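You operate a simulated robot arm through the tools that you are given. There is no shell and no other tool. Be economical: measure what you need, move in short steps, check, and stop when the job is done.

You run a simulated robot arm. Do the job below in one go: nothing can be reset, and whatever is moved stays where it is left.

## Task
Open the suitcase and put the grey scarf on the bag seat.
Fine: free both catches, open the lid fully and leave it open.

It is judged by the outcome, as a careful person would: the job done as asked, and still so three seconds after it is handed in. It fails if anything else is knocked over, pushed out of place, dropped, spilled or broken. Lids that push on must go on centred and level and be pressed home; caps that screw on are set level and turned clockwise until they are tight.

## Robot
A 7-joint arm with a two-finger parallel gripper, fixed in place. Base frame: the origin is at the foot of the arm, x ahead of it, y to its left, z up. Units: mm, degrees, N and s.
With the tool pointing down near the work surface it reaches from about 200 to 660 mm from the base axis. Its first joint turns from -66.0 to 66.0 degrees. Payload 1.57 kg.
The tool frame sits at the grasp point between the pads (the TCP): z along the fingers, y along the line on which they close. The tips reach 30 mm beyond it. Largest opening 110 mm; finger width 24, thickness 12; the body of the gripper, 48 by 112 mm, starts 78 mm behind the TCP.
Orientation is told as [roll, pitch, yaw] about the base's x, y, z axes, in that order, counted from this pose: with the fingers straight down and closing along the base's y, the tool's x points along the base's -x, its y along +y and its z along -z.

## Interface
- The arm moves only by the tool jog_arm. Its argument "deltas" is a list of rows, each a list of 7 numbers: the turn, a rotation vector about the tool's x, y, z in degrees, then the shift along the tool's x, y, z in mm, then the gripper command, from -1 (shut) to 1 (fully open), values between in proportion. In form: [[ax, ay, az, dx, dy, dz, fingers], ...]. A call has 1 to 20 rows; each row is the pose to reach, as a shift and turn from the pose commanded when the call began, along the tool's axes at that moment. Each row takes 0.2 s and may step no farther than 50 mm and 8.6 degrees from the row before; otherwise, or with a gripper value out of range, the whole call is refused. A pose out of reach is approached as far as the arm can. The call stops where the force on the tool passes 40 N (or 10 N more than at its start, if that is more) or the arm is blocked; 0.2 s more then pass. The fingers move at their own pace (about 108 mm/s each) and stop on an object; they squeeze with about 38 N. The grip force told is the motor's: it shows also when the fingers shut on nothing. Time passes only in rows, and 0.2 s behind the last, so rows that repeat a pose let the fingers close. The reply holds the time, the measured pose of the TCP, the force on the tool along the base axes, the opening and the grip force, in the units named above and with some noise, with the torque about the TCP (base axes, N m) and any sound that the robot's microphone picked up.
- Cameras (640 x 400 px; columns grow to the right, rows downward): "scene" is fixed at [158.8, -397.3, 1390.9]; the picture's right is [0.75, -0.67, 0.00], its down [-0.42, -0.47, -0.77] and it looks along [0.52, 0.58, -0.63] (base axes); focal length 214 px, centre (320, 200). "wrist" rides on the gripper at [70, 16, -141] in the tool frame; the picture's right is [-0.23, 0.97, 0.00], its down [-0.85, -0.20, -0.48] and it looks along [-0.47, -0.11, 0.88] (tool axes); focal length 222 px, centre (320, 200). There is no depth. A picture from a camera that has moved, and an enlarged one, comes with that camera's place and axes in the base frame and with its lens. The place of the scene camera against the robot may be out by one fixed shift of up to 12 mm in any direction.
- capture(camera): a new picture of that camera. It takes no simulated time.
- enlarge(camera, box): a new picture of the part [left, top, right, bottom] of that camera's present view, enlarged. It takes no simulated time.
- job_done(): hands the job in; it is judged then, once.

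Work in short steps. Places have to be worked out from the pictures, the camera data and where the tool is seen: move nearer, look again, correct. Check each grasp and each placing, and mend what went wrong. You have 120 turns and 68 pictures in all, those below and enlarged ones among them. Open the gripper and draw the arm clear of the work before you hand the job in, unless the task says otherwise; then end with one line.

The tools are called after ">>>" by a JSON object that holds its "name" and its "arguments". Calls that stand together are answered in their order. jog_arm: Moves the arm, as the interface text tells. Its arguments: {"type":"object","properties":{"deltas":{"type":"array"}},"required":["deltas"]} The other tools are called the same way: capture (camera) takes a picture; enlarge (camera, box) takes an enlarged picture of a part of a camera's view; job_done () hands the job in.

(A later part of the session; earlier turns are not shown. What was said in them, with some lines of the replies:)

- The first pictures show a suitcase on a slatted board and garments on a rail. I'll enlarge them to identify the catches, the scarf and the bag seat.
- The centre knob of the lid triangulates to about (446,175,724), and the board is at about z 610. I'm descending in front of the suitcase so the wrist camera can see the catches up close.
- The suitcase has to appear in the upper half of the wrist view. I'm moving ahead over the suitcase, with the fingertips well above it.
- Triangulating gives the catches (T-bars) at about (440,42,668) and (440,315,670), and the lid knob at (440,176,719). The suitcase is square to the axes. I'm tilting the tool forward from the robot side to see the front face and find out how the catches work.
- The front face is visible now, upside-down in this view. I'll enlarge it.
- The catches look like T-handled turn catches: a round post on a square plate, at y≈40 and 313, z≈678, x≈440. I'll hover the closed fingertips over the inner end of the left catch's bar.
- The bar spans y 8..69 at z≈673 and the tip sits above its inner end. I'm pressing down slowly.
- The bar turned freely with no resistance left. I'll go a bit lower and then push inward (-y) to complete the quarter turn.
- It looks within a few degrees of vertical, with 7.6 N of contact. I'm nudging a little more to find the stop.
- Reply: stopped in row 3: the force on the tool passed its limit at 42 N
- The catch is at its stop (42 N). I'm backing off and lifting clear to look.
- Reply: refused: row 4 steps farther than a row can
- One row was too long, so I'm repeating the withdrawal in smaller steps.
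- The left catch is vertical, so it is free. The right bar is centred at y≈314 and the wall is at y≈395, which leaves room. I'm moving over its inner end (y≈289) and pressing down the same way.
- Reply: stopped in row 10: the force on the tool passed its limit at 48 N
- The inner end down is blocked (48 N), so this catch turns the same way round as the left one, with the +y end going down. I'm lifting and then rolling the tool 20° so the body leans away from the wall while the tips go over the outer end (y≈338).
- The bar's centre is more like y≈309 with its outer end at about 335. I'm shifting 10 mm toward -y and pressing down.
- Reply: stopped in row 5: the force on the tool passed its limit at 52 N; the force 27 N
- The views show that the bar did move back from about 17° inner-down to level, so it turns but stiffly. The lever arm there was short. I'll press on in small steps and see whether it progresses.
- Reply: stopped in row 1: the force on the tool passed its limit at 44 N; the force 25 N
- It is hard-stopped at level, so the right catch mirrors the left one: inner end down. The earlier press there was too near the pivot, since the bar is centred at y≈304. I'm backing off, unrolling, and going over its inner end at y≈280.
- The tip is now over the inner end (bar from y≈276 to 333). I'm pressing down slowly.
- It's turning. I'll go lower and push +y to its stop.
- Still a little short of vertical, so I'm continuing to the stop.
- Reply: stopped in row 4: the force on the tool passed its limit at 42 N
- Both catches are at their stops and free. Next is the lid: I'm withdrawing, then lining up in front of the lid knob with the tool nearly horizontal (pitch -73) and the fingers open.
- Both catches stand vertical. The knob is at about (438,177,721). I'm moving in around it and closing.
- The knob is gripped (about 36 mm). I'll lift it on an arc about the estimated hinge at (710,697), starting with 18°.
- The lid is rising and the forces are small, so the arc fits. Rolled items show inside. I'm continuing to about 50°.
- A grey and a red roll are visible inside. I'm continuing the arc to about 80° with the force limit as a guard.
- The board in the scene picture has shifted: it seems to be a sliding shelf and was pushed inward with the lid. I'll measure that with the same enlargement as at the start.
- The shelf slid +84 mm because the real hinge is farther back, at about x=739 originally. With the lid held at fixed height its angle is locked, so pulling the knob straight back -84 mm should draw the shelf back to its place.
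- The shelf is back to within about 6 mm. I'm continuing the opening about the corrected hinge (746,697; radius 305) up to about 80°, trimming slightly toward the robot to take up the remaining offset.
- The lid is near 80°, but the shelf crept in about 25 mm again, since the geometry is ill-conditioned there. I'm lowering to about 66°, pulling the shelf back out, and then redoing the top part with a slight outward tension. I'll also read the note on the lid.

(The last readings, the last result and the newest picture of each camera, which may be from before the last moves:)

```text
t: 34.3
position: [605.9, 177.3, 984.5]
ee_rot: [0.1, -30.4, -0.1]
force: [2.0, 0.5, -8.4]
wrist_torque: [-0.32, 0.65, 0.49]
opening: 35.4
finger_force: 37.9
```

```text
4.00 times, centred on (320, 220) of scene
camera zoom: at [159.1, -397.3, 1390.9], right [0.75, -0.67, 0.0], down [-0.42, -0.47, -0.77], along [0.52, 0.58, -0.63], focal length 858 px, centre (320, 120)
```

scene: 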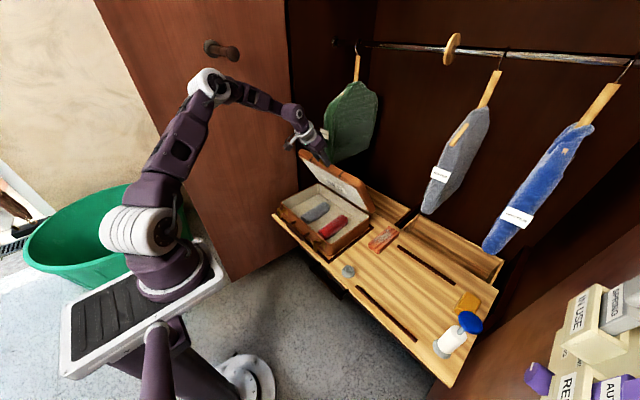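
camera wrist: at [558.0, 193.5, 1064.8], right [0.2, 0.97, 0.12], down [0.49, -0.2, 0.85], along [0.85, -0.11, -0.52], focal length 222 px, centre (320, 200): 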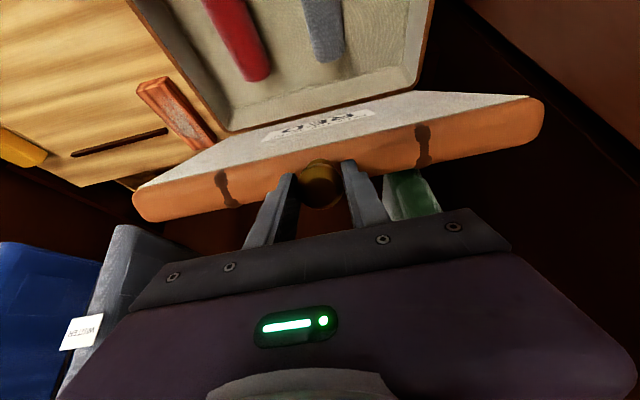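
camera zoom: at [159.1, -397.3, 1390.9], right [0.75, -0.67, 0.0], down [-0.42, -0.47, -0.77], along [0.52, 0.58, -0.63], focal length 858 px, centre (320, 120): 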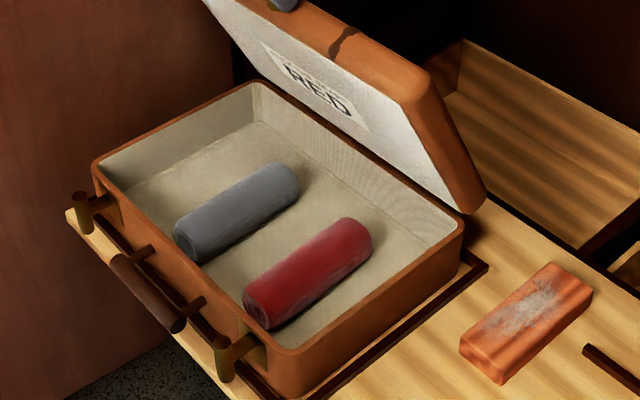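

The shelf is back at its original place. The note reads "PACK THE SCARF RED", which fits: red stays and grey comes out. I'm going up again to about 86° with slight outward tension.

>>> {"name": "jog_arm", "arguments": {"deltas": [[0, 0, 0, -20.7, 0, 2.6, -1], [0, 0, 0, -41.7, 0, 6.8, -1], [0, 0, 0, -62.4, 0, 12.5, -1], [0, 0, 0, -82.6, 0, 19.6, -1], [0, 0, 0, -102.3, 0, 28.2, -1]]}}

>>> {"name": "enlarge", "arguments": {"camera": "scene", "box": [240, 120, 480, 270]}}

```text
t: 35.5
position: [711.8, 176.7, 1014.5]
ee_rot: [0.1, -30.3, -0.3]
force: [-2.0, 0.1, -11.0]
wrist_torque: [-0.08, 1.07, 0.09]
opening: 35.6
finger_force: 37.9
```

```text
2.67 times, centred on (360, 195) of scene
camera zoom: at [159.1, -397.3, 1390.9], right [0.75, -0.67, 0.0], down [-0.42, -0.47, -0.77], along [0.52, 0.58, -0.63], focal length 572 px, centre (213, 213)
```

zoom: 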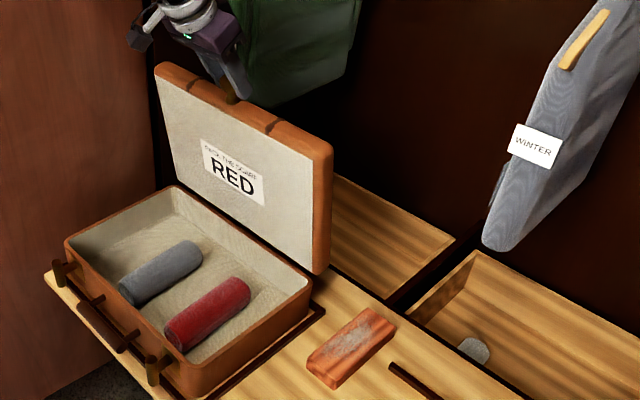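

The shelf stayed in place and the lid is nearly vertical. I'm easing it past vertical in small steps, watching for the stop.

>>> {"name": "jog_arm", "arguments": {"deltas": [[0, 0, 0, -9.3, 0, 5.5, -1], [0, 0, 0, -18.6, 0, 10.9, -1], [0, 0, 0, -27.4, 0, 17, -1], [0, 0, 0, -36.1, 0, 23.2, -1], [0, 0, 0, -44.5, 0, 30, -1]]}}

>>> {"name": "enlarge", "arguments": {"camera": "scene", "box": [240, 120, 480, 270]}}

```text
t: 36.7
position: [765.4, 176.0, 1014.3]
ee_rot: [0.3, -31.0, -0.4]
force: [-0.7, -1.0, 23.7]
wrist_torque: [-0.22, 0.71, 0.01]
opening: 35.7
finger_force: 38.4
```

```text
2.67 times, centred on (360, 195) of scene
camera zoom: at [158.2, -397.5, 1390.9], right [0.75, -0.67, 0.0], down [-0.42, -0.47, -0.77], along [0.52, 0.58, -0.63], focal length 572 px, centre (213, 213)
```

zoom: 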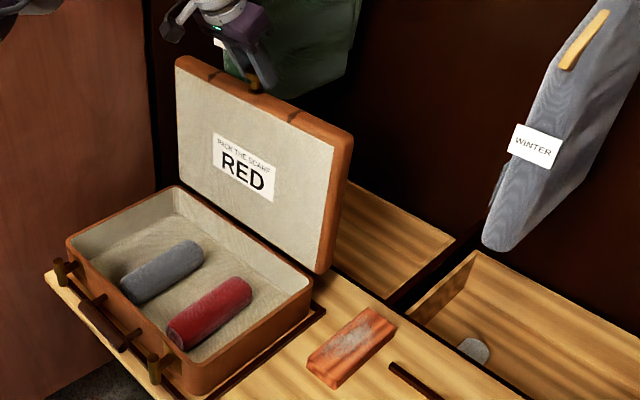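

The tool is pushing down at 24 N, so my arc is slightly low. I'll raise it by 4 mm to relax, and look at the clearance to the green garment.

>>> {"name": "jog_arm", "arguments": {"deltas": [[0, 0, 0, -2.1, 0, -3.4, -1], [0, 0, 0, -2.1, 0, -3.4, -1]]}}

>>> {"name": "capture", "arguments": {"camera": "wrist"}}

```text
t: 37.3
position: [763.3, 177.0, 1012.7]
ee_rot: [0.2, -30.5, -0.4]
force: [4.5, 2.3, 9.5]
wrist_torque: [-0.02, -1.24, 0.0]
opening: 35.4
finger_force: 38.0
```

```text
24 pictures are left
camera wrist: at [631.9, 193.5, 1099.9], right [0.2, 0.97, 0.12], down [0.49, -0.2, 0.85], along [0.85, -0.11, -0.52], focal length 222 px, centre (320, 200)
```

wrist: 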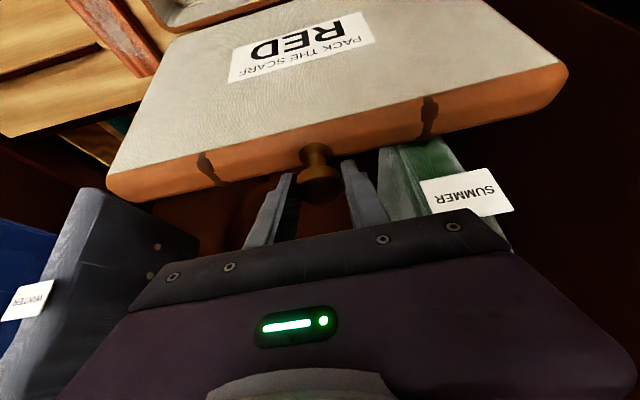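

The lid is a little past vertical. The arm is near its reach with this tilt, so I'm flattening the tool pitch while moving the knob on to about 99°.

>>> {"name": "jog_arm", "arguments": {"deltas": [[0, -5.5, 0, 1, 0, -0.5, -1], [0, -11, 0, 2, 0, -1, -1], [0, -16, 0, 2, 0, -1.5, -1], [0, -16, 0, -3, 0, 2, -1], [0, -16, 0, -7.5, 0, 5.5, -1], [0, -16, 0, -12, 0, 8.8, -1], [0, -16, 0, -16.5, 0, 12, -1]]}}

>>> {"name": "enlarge", "arguments": {"camera": "scene", "box": [240, 120, 480, 270]}}

```text
t: 38.9
position: [784.7, 174.8, 1009.2]
ee_rot: [0.1, -46.3, -0.5]
force: [-5.2, 1.5, -14.4]
wrist_torque: [0.03, 1.17, 0.07]
opening: 35.4
finger_force: 38.4
```

```text
2.67 times, centred on (360, 195) of scene
camera zoom: at [159.1, -397.2, 1390.9], right [0.75, -0.67, 0.0], down [-0.42, -0.47, -0.77], along [0.52, 0.58, -0.63], focal length 572 px, centre (213, 213)
```

zoom: 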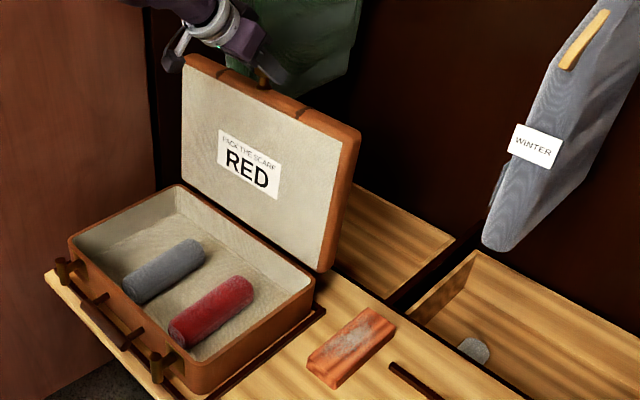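

It's moving smoothly. I'm carrying on to about 104° to find the end stop.

>>> {"name": "jog_arm", "arguments": {"deltas": [[0, 0, 0, -2, 0, 5, -1], [0, 0, 0, -4, 0, 10, -1], [0, 0, 0, -6, 0, 15, -1], [0, 0, 0, -8, 0, 20, -1], [0, 0, 0, -10, 0, 25, -1]]}}

>>> {"name": "enlarge", "arguments": {"camera": "scene", "box": [240, 120, 480, 270]}}

```text
t: 40.1
position: [810.8, 175.8, 1005.0]
ee_rot: [0.5, -47.1, -0.4]
force: [-3.9, -0.1, 26.0]
wrist_torque: [-0.09, 0.49, -0.13]
opening: 35.6
finger_force: 38.2
```

```text
2.67 times, centred on (360, 195) of scene
camera zoom: at [158.1, -397.5, 1390.9], right [0.75, -0.67, 0.0], down [-0.42, -0.47, -0.77], along [0.52, 0.58, -0.63], focal length 572 px, centre (213, 213)
```

zoom: 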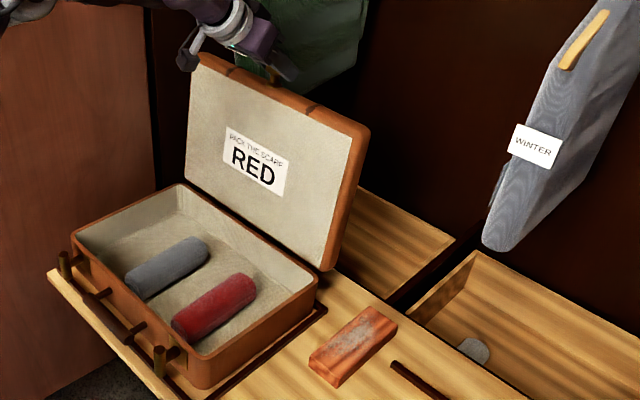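

The lid is about 100° open and the shelf is nearly unmoved (~3 mm). I'm testing for the end stop with a small further push.

>>> {"name": "jog_arm", "arguments": {"deltas": [[0, 0, 0, -2, 0, -2, -1], [0, 0, 0, -6, 0, 2, -1], [0, 0, 0, -9, 0, 6, -1], [0, 0, 0, -10, 0, 9, -1]]}}

>>> {"name": "enlarge", "arguments": {"camera": "scene", "box": [240, 120, 480, 270]}}

```text
t: 41.1
position: [820.5, 175.9, 1001.6]
ee_rot: [0.3, -46.4, -0.4]
force: [-6.3, 2.4, 16.8]
wrist_torque: [-0.16, 0.83, 0.04]
opening: 35.8
finger_force: 38.0
```

```text
2.67 times, centred on (360, 195) of scene
camera zoom: at [158.3, -397.3, 1390.9], right [0.75, -0.67, 0.0], down [-0.42, -0.47, -0.77], along [0.52, 0.58, -0.63], focal length 572 px, centre (213, 213)
```

zoom: 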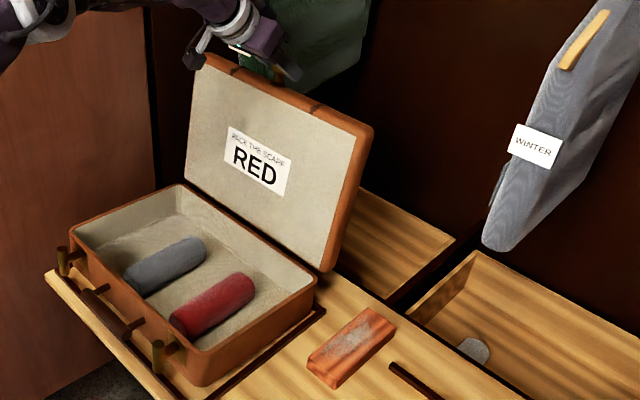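

It still turns and the shelf is in place. I'm continuing a little further.

>>> {"name": "jog_arm", "arguments": {"deltas": [[0, 0, 0, -3, 0, 3, -1], [0, 0, 0, -6, 0, 8, -1], [0, 0, 0, -9.5, 0, 15.8, -1], [0, 0, 0, -9.5, 0, 15.8, -1]]}}

>>> {"name": "enlarge", "arguments": {"camera": "scene", "box": [240, 120, 480, 270]}}

```text
t: 42.1
position: [840.4, 175.4, 997.4]
ee_rot: [0.3, -46.6, -0.4]
force: [-2.3, 0.2, 12.7]
wrist_torque: [-0.57, -0.09, 0.32]
opening: 35.6
finger_force: 38.1
```

```text
2.67 times, centred on (360, 195) of scene
camera zoom: at [158.4, -397.4, 1390.9], right [0.75, -0.67, 0.0], down [-0.42, -0.47, -0.77], along [0.52, 0.58, -0.63], focal length 572 px, centre (213, 213)
```

zoom: 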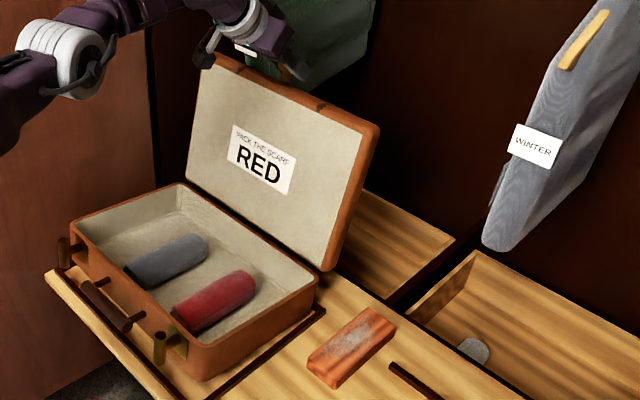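

The lid is about 106° open and still turning. I'll check the clearance behind it before going on.

>>> {"name": "capture", "arguments": {"camera": "wrist"}}

```text
19 pictures are left
camera wrist: at [689.8, 193.1, 1045.1], right [0.16, 0.97, 0.17], down [0.24, -0.2, 0.95], along [0.96, -0.11, -0.27], focal length 222 px, centre (320, 200)
```

wrist: 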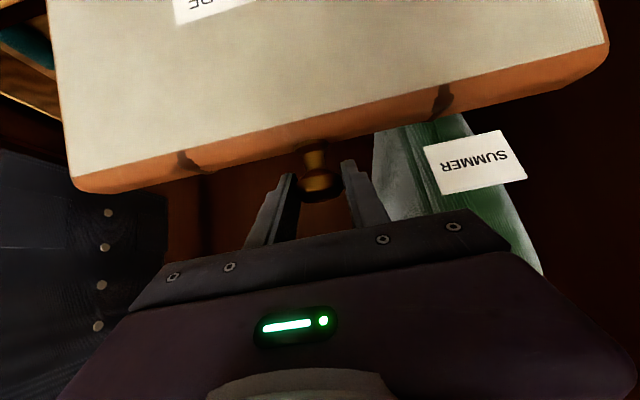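

The front catches have risen in the picture, so the lid is already at its stop (~92–95°) and I've been tipping the case backward, with the lid nudging the garment. I'm backing down the same arc to let the case settle.

>>> {"name": "jog_arm", "arguments": {"deltas": [[0, 0, 0, 5, 0, -9, -1], [0, 0, 0, 10, 0, -18, -1], [0, 0, 0, 15.1, 0, -27, -1], [0, 0, 0, 20, 0, -34.3, -1], [0, 0, 0, 25, 0, -41.6, -1], [0, 0, 0, 29.8, 0, -48.9, -1], [0, 0, 0, 34, 0, -54.7, -1], [0, 0, 0, 38, 0, -60.5, -1], [0, 0, 0, 42, 0, -66.3, -1]]}}

>>> {"name": "enlarge", "arguments": {"camera": "scene", "box": [240, 120, 480, 270]}}

```text
t: 44.1
position: [764.0, 177.2, 1012.3]
ee_rot: [0.2, -46.4, -0.6]
force: [3.4, 0.0, -9.7]
wrist_torque: [-0.12, -0.92, 0.08]
opening: 35.7
finger_force: 37.7
out of reach, approached as far as the arm can: row 1
```

```text
2.67 times, centred on (360, 195) of scene
camera zoom: at [159.1, -397.3, 1390.9], right [0.75, -0.67, 0.0], down [-0.42, -0.47, -0.77], along [0.52, 0.58, -0.63], focal length 572 px, centre (213, 213)
```

zoom: 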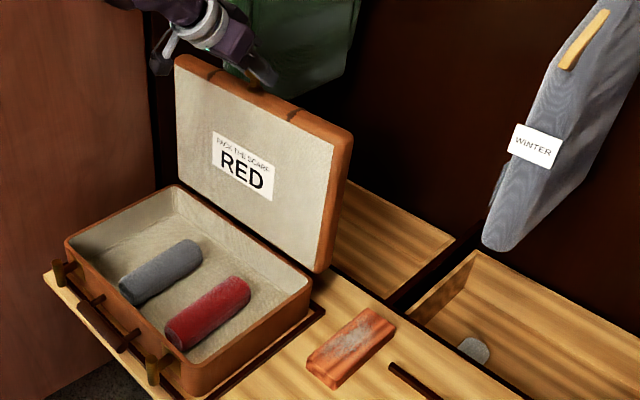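

The case has settled and the shelf is in its place. I'm moving the lid slightly past vertical (about 95°) and opening the fingers just enough to let it rest on its own stop.

>>> {"name": "jog_arm", "arguments": {"deltas": [[0, 0, 0, -4, 0, 6, -1], [0, 0, 0, -8, 0, 12, -1], [0, 0, 0, -12, 0, 17.6, -1], [0, 0, 0, -12, 0, 17.6, -0.1], [0, 0, 0, -12, 0, 17.6, -0.1], [0, 0, 0, -12, 0, 17.6, -0.1], [0, 0, 0, -12, 0, 17.6, -0.1], [0, 0, 0, -12, 0, 17.6, -0.1]]}}

>>> {"name": "enlarge", "arguments": {"camera": "scene", "box": [240, 120, 480, 270]}}

```text
t: 45.9
position: [783.9, 175.6, 1009.9]
ee_rot: [0.2, -46.5, -0.4]
force: [0.8, -0.4, -0.6]
wrist_torque: [0.02, -0.01, 0.02]
opening: 49.4
finger_force: 0.1
```

```text
2.67 times, centred on (360, 195) of scene
camera zoom: at [158.8, -397.3, 1390.9], right [0.75, -0.67, 0.0], down [-0.42, -0.47, -0.77], along [0.52, 0.58, -0.63], focal length 572 px, centre (213, 213)
```

zoom: 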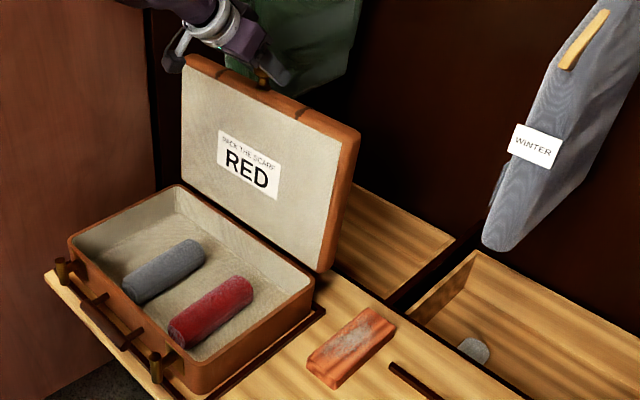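

The lid stays up on its own at about 95°. The tipping onset put the stop near 99–100°, so I'll regrip, ease it the last few degrees, release and back away.

>>> {"name": "jog_arm", "arguments": {"deltas": [[0, 0, 0, 0, 0, 0, -1], [0, 0, 0, 0, 0, 0, -1], [0, 0, 0, -4, 0, 5, -1], [0, 0, 0, -8, 0, 10.5, -1], [0, 0, 0, -12.4, 0, 15.9, -1], [0, 0, 0, -12.4, 0, 15.9, -0.1], [0, 0, 0, -12.4, 0, 15.9, -0.1], [0, 0, 0, -12.4, 0, 15.9, -0.1], [0, 0, 0, -12.4, 0, -10, -0.1], [0, 0, 0, -12.4, 0, -40, -0.1], [0, 0, 0, -12.4, 0, -80, -0.1]]}}

>>> {"name": "capture", "arguments": {"camera": "scene"}}

>>> {"name": "enlarge", "arguments": {"camera": "scene", "box": [240, 120, 480, 270]}}

```text
t: 48.3
position: [734.3, 173.9, 1073.2]
ee_rot: [0.2, -46.4, -0.4]
force: [0.6, -0.1, 1.3]
wrist_torque: [0.01, -0.01, 0.0]
opening: 49.2
finger_force: 0.2
```

```text
16 pictures are left
```

scene: 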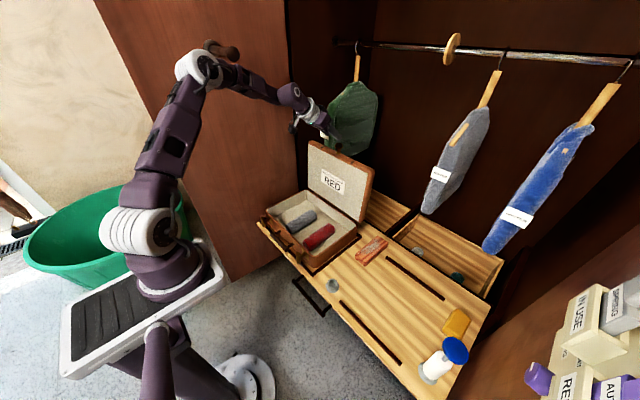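

```text
2.67 times, centred on (360, 195) of scene
camera zoom: at [158.8, -397.4, 1390.9], right [0.75, -0.67, 0.0], down [-0.42, -0.47, -0.77], along [0.52, 0.58, -0.63], focal length 572 px, centre (213, 213)
```

zoom: 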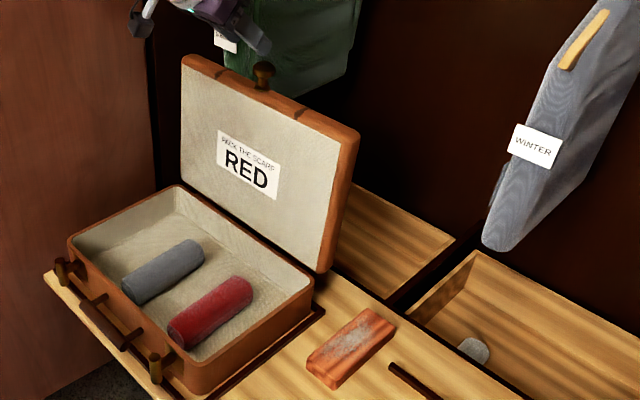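

The lid springs back to that same angle by itself and stays, so that is its full open stop. The shelf and garment are back in place. The grey roll lies along x at about (597,226). I'm moving over it to measure with the wrist camera.

>>> {"name": "jog_arm", "arguments": {"deltas": [[0, 7.7, 0, 27.9, 10, -14.8, 0.4], [0, 15.4, 0, 63.1, 20, -22.7, 0.4], [0, 23.1, 0, 102.3, 30, -13, 0.4], [0, 30.8, 0, 140.9, 41, 4.4, 0.4], [0, 38.5, 0, 169.9, 41, 32, 0.4], [0, 46.4, 0, 195.2, 41, 56.1, 0.4], [0, 46.4, 0, 219, 41, 79, 0.4]]}}

>>> {"name": "capture", "arguments": {"camera": "wrist"}}

```text
t: 49.9
position: [643.2, 216.8, 862.5]
ee_rot: [0.2, -0.1, -0.2]
force: [-0.1, -0.3, -0.5]
wrist_torque: [-0.01, 0.0, 0.0]
opening: 77.2
finger_force: 0.1
```

```text
14 pictures are left
camera wrist: at [572.9, 232.7, 1003.4], right [0.23, 0.97, 0.0], down [0.85, -0.21, 0.48], along [0.47, -0.11, -0.88], focal length 222 px, centre (320, 200)
```

wrist: 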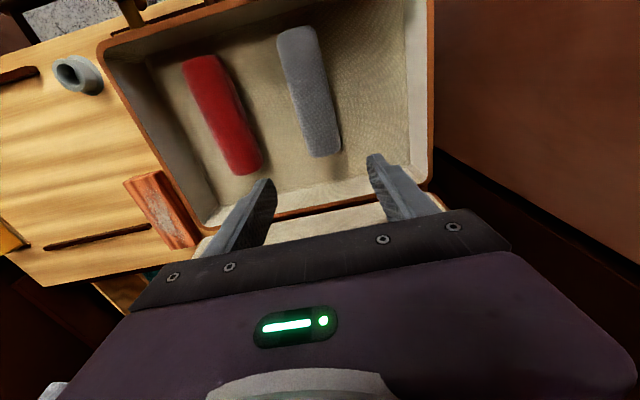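

The grey roll is centred at (600,216), along x, about 50 mm thick. I'm descending with the fingers straddling it in y.

>>> {"name": "jog_arm", "arguments": {"deltas": [[0, 0, 0, 43, -1, 20, 0.4], [0, 0, 0, 43, -1, 65, 0.4], [0, 0, 0, 43, -1, 110, 0.4], [0, 0, 0, 43, -1, 145, 0.4], [0, 0, 0, 43, -1, 170, 0.4], [0, 0, 0, 43, -1, 185, 0.4], [0, 0, 0, 43, -1, 196, 0.4], [0, 0, 0, 43, -1, 205, 0.4]]}}

>>> {"name": "enlarge", "arguments": {"camera": "scene", "box": [260, 170, 420, 270]}}

```text
t: 51.7
position: [599.1, 218.1, 658.1]
ee_rot: [0.2, -0.2, -0.2]
force: [-5.4, -1.3, 26.7]
wrist_torque: [-1.15, 0.46, -0.22]
opening: 77.5
finger_force: 0.3
```

```text
4.00 times, centred on (340, 220) of scene
camera zoom: at [158.2, -397.5, 1390.9], right [0.75, -0.67, 0.0], down [-0.42, -0.47, -0.77], along [0.52, 0.58, -0.63], focal length 858 px, centre (240, 120)
```

zoom: 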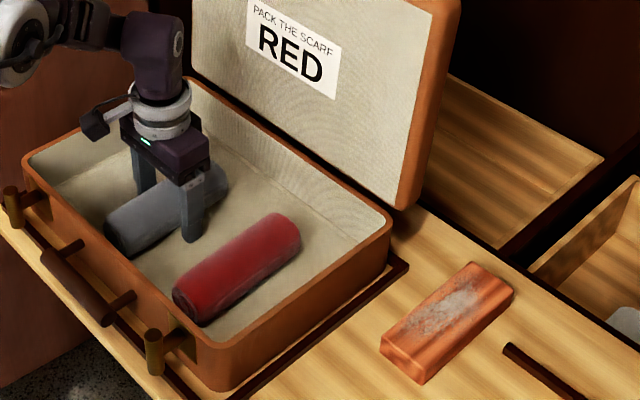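

The tips are touching the case floor (27 N), so the floor is at z≈628. I'm raising 5 mm and closing on the roll.

>>> {"name": "jog_arm", "arguments": {"deltas": [[0, 0, 0, 0, 0, -6, 0.4], [0, 0, 0, 0, 0, -6, -0.3], [0, 0, 0, 0, 0, -6, -1], [0, 0, 0, 0, 0, -6, -1], [0, 0, 0, 0, 0, -6, -1], [0, 0, 0, 0, 0, -6, -1]]}}

```text
t: 53.1
position: [597.8, 217.2, 662.1]
ee_rot: [0.3, -0.1, -0.3]
force: [-0.7, -0.5, 0.3]
wrist_torque: [0.0, 0.0, -0.01]
opening: 53.7
finger_force: 38.7
```

The roll is held (53.7 mm). I'm lifting it straight up and clear.

>>> {"name": "jog_arm", "arguments": {"deltas": [[0, 0, 0, 0, 0, -20, -1], [0, 0, 0, 0, 0, -55, -1], [0, 0, 0, 0, 0, -95, -1], [0, 0, 0, 0, 0, -135, -1], [0, 0, 0, 0, 0, -170, -1]]}}

>>> {"name": "capture", "arguments": {"camera": "scene"}}

```text
t: 54.3
position: [600.3, 215.4, 832.7]
ee_rot: [0.1, 0.0, -0.3]
force: [-0.7, 0.0, -0.7]
wrist_torque: [0.01, -0.03, 0.0]
opening: 53.7
finger_force: 38.0
```

```text
12 pictures are left
```

scene: 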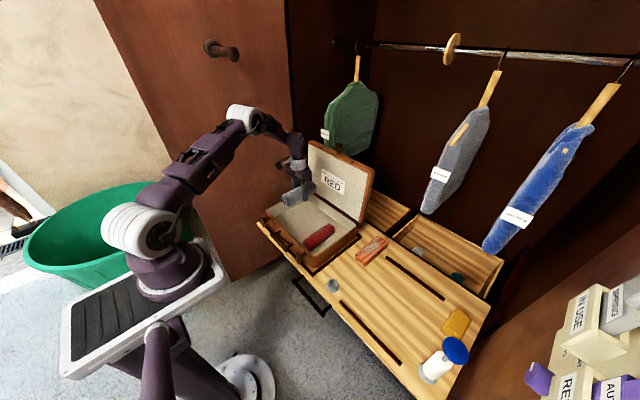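

The scarf is lifted. I'm carrying it at this height across to above the marked seat between the two dark strips, at about (580,-280).

>>> {"name": "jog_arm", "arguments": {"deltas": [[0, 0, 0, 5, -30, 0, -1], [0, 0, 0, 10, -70, 0, -1], [0, 0, 0, 15, -110, 0, -1], [0, 0, 0, 20, -150, 0, -1], [0, 0, 0, 20, -192, 0, -1], [0, 0, 0, 20, -235, 0, -1], [0, 0, 0, 20, -278, 0, -1], [0, 0, 0, 20, -320, 0, -1], [0, 0, 0, 20, -362, 0, -1], [0, 0, 0, 20, -404, 0, -1], [0, 0, 0, 20, -446, 0, -1], [0, 0, 0, 20, -480, 0, -1], [0, 0, 0, 20, -495, 0, -1]]}}

>>> {"name": "capture", "arguments": {"camera": "wrist"}}

```text
t: 57.1
position: [575.3, -279.1, 831.1]
ee_rot: [0.2, 0.1, -0.3]
force: [0.6, 0.5, -0.8]
wrist_torque: [0.01, -0.05, 0.0]
opening: 53.5
finger_force: 37.8
```

```text
11 pictures are left
camera wrist: at [506.3, -262.3, 972.5], right [0.23, 0.97, 0.0], down [0.85, -0.2, 0.48], along [0.47, -0.11, -0.88], focal length 222 px, centre (320, 200)
```

wrist: 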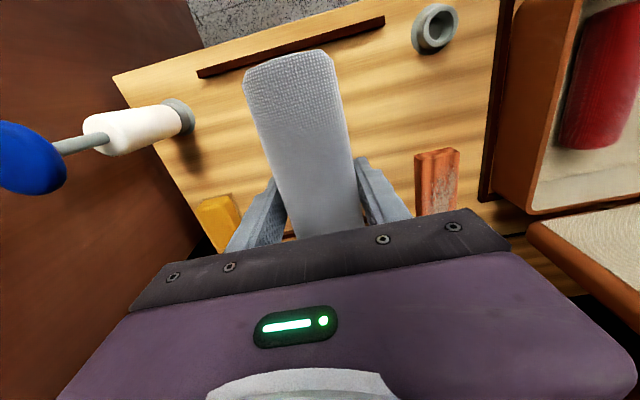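

The front strip spans y -166..-432 at x≈463, so the seat centre is at about y=-297. I'm shifting slightly and lowering, slowly at the end.

>>> {"name": "jog_arm", "arguments": {"deltas": [[0, 0, 0, -3, -8, 30, -1], [0, 0, 0, -6, -14, 70, -1], [0, 0, 0, -6, -14, 110, -1], [0, 0, 0, -6, -14, 145, -1], [0, 0, 0, -6, -14, 165, -1], [0, 0, 0, -6, -14, 170, -1], [0, 0, 0, -6, -14, 174, -1], [0, 0, 0, -6, -14, 178, -1], [0, 0, 0, -6, -14, 181, -1]]}}

>>> {"name": "enlarge", "arguments": {"camera": "scene", "box": [330, 230, 490, 350]}}

```text
t: 59.1
position: [573.1, -285.4, 654.2]
ee_rot: [0.1, -0.1, -0.4]
force: [-0.1, -0.3, -0.7]
wrist_torque: [-0.02, 0.04, 0.01]
opening: 53.4
finger_force: 38.2
out of reach, approached as far as the arm can: row 4, 5, 6, 7, 8, 9
```

```text
3.33 times, centred on (410, 290) of scene
camera zoom: at [158.9, -397.3, 1390.9], right [0.75, -0.67, 0.0], down [-0.42, -0.47, -0.77], along [0.52, 0.58, -0.63], focal length 715 px, centre (20, -100)
```

zoom: 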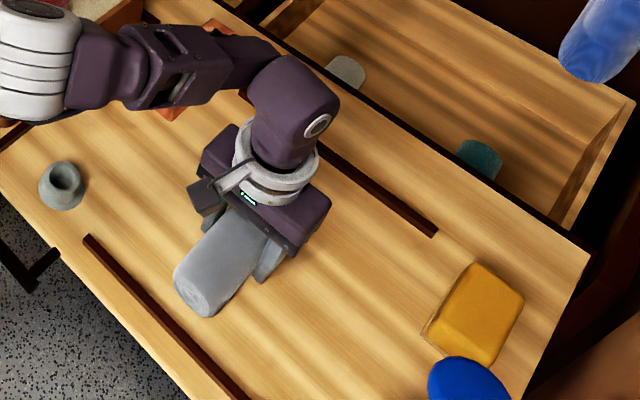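

It's at the edge of reach. I'll pull in slightly and keep lowering until contact.

>>> {"name": "jog_arm", "arguments": {"deltas": [[0, 0, 0, 16, 8, 0, -1], [0, 0, 0, 16, 8, 3, -1], [0, 0, 0, 16, 8, 6, -1], [0, 0, 0, 16, 8, 9, -1], [0, 0, 0, 16, 8, 11, -1]]}}

```text
t: 59.8
position: [560.9, -278.7, 653.0]
ee_rot: [0.0, -0.2, -0.3]
force: [-2.2, 1.6, 7.4]
wrist_torque: [-0.02, -0.07, 0.21]
opening: 53.5
finger_force: 38.4
stopped in row 3: the force on the tool passed its limit at 47 N (the readings are from after the stop); the commanded pose is now the measured one
```

There is firm contact, so the roll rests on the board. I'm opening the fingers and lifting straight off.

>>> {"name": "jog_arm", "arguments": {"deltas": [[0, 0, 0, 0, 0, 0, 0.1], [0, 0, 0, 0, 0, 0, 0.4], [0, 0, 0, 0, 0, 0, 0.4], [0, 0, 0, 0, 0, -20, 0.4], [0, 0, 0, 0, 0, -60, 0.4], [0, 0, 0, 10, 0, -105, 0.4], [0, 0, 0, 40, 0, -135, 0.4], [0, 0, 0, 80, 0, -150, 0.4]]}}

>>> {"name": "capture", "arguments": {"camera": "scene"}}

>>> {"name": "enlarge", "arguments": {"camera": "scene", "box": [240, 170, 400, 270]}}

```text
t: 61.6
position: [479.9, -278.7, 803.1]
ee_rot: [0.1, -0.2, -0.5]
force: [-0.8, -0.5, 0.2]
wrist_torque: [-0.01, -0.04, 0.0]
opening: 76.7
finger_force: 0.1
```

```text
9 pictures are left
```

scene: 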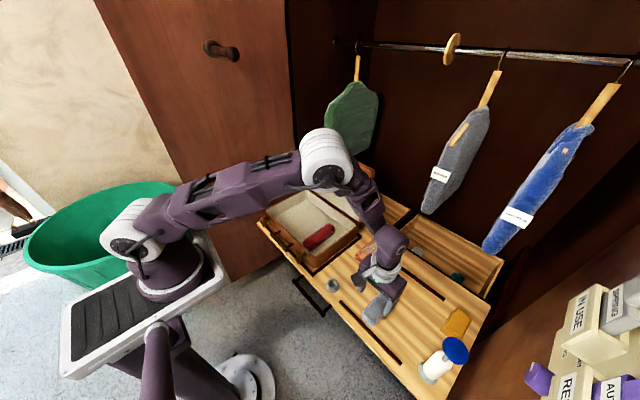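

```text
4.00 times, centred on (320, 220) of scene
camera zoom: at [158.9, -397.3, 1390.9], right [0.75, -0.67, 0.0], down [-0.42, -0.47, -0.77], along [0.52, 0.58, -0.63], focal length 858 px, centre (320, 120)
```

zoom: 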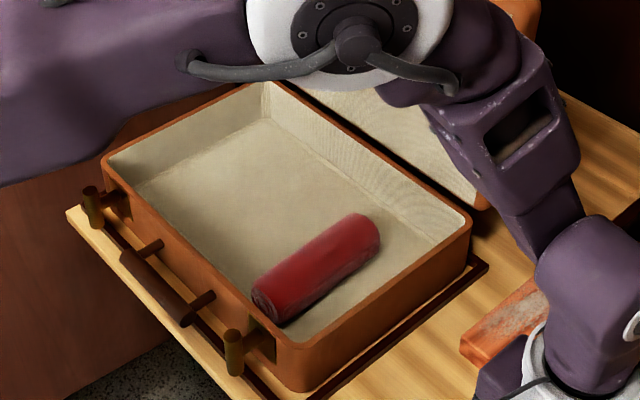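

The scarf is released and the shelf is unmoved. I'm retracting the arm up and back to see the whole result.

>>> {"name": "jog_arm", "arguments": {"deltas": [[0, 0, 0, 15, 0, -40, 0.4], [0, 0, 0, 30, 0, -80, 0.4], [0, 0, 0, 50, 20, -115, 0.4], [0, 0, 0, 70, 40, -150, 0.4], [0, 0, 0, 85, 65, -185, 0.4], [0, 0, 0, 100, 90, -220, 0.4], [0, 0, 0, 115, 115, -255, 0.4], [0, 0, 0, 130, 140, -290, 0.4], [0, 0, 0, 140, 170, -325, 0.4], [0, 0, 0, 145, 200, -355, 0.4]]}}

>>> {"name": "capture", "arguments": {"camera": "scene"}}

>>> {"name": "capture", "arguments": {"camera": "wrist"}}

```text
t: 63.8
position: [333.6, -75.2, 1157.8]
ee_rot: [0.1, -0.1, -0.4]
force: [0.6, 0.6, -0.2]
wrist_torque: [-0.03, -0.02, -0.04]
opening: 76.9
finger_force: 0.1
```

```text
7 pictures are left
```

scene: 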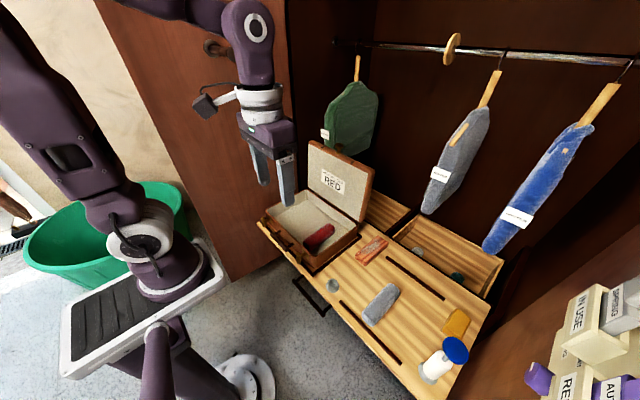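

```text
6 pictures are left
camera wrist: at [263.1, -59.0, 1298.6], right [0.23, 0.97, 0.0], down [0.85, -0.21, 0.48], along [0.47, -0.11, -0.88], focal length 222 px, centre (320, 200)
```

wrist: 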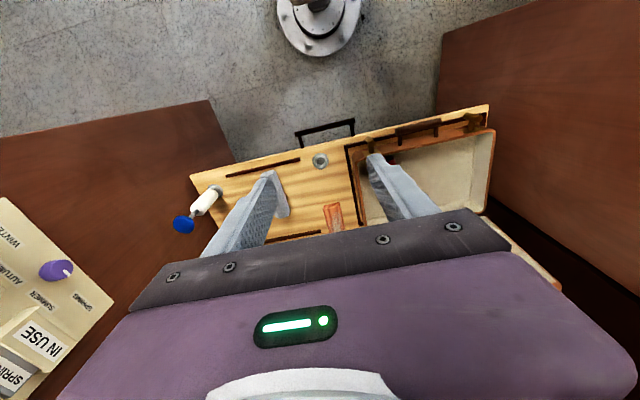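

The lid stands open on its own and both catches are turned. The grey scarf lies between the bag-seat strips, the red one stays in the case, and everything else is in its original place. The gripper is open and clear, so I'm handing the job in.

>>> {"name": "job_done", "arguments": {}}

```text
The job is handed in.
```

The suitcase is open at its stop (about 95°) with both catches free, and the grey scarf is on the board between the two dark strips, which I took to be the bag seat because nothing is labelled; while I was opening the lid, the shelf slid in, the case tipped and the green garment was nudged, but all three looked back in place in the final pictures.
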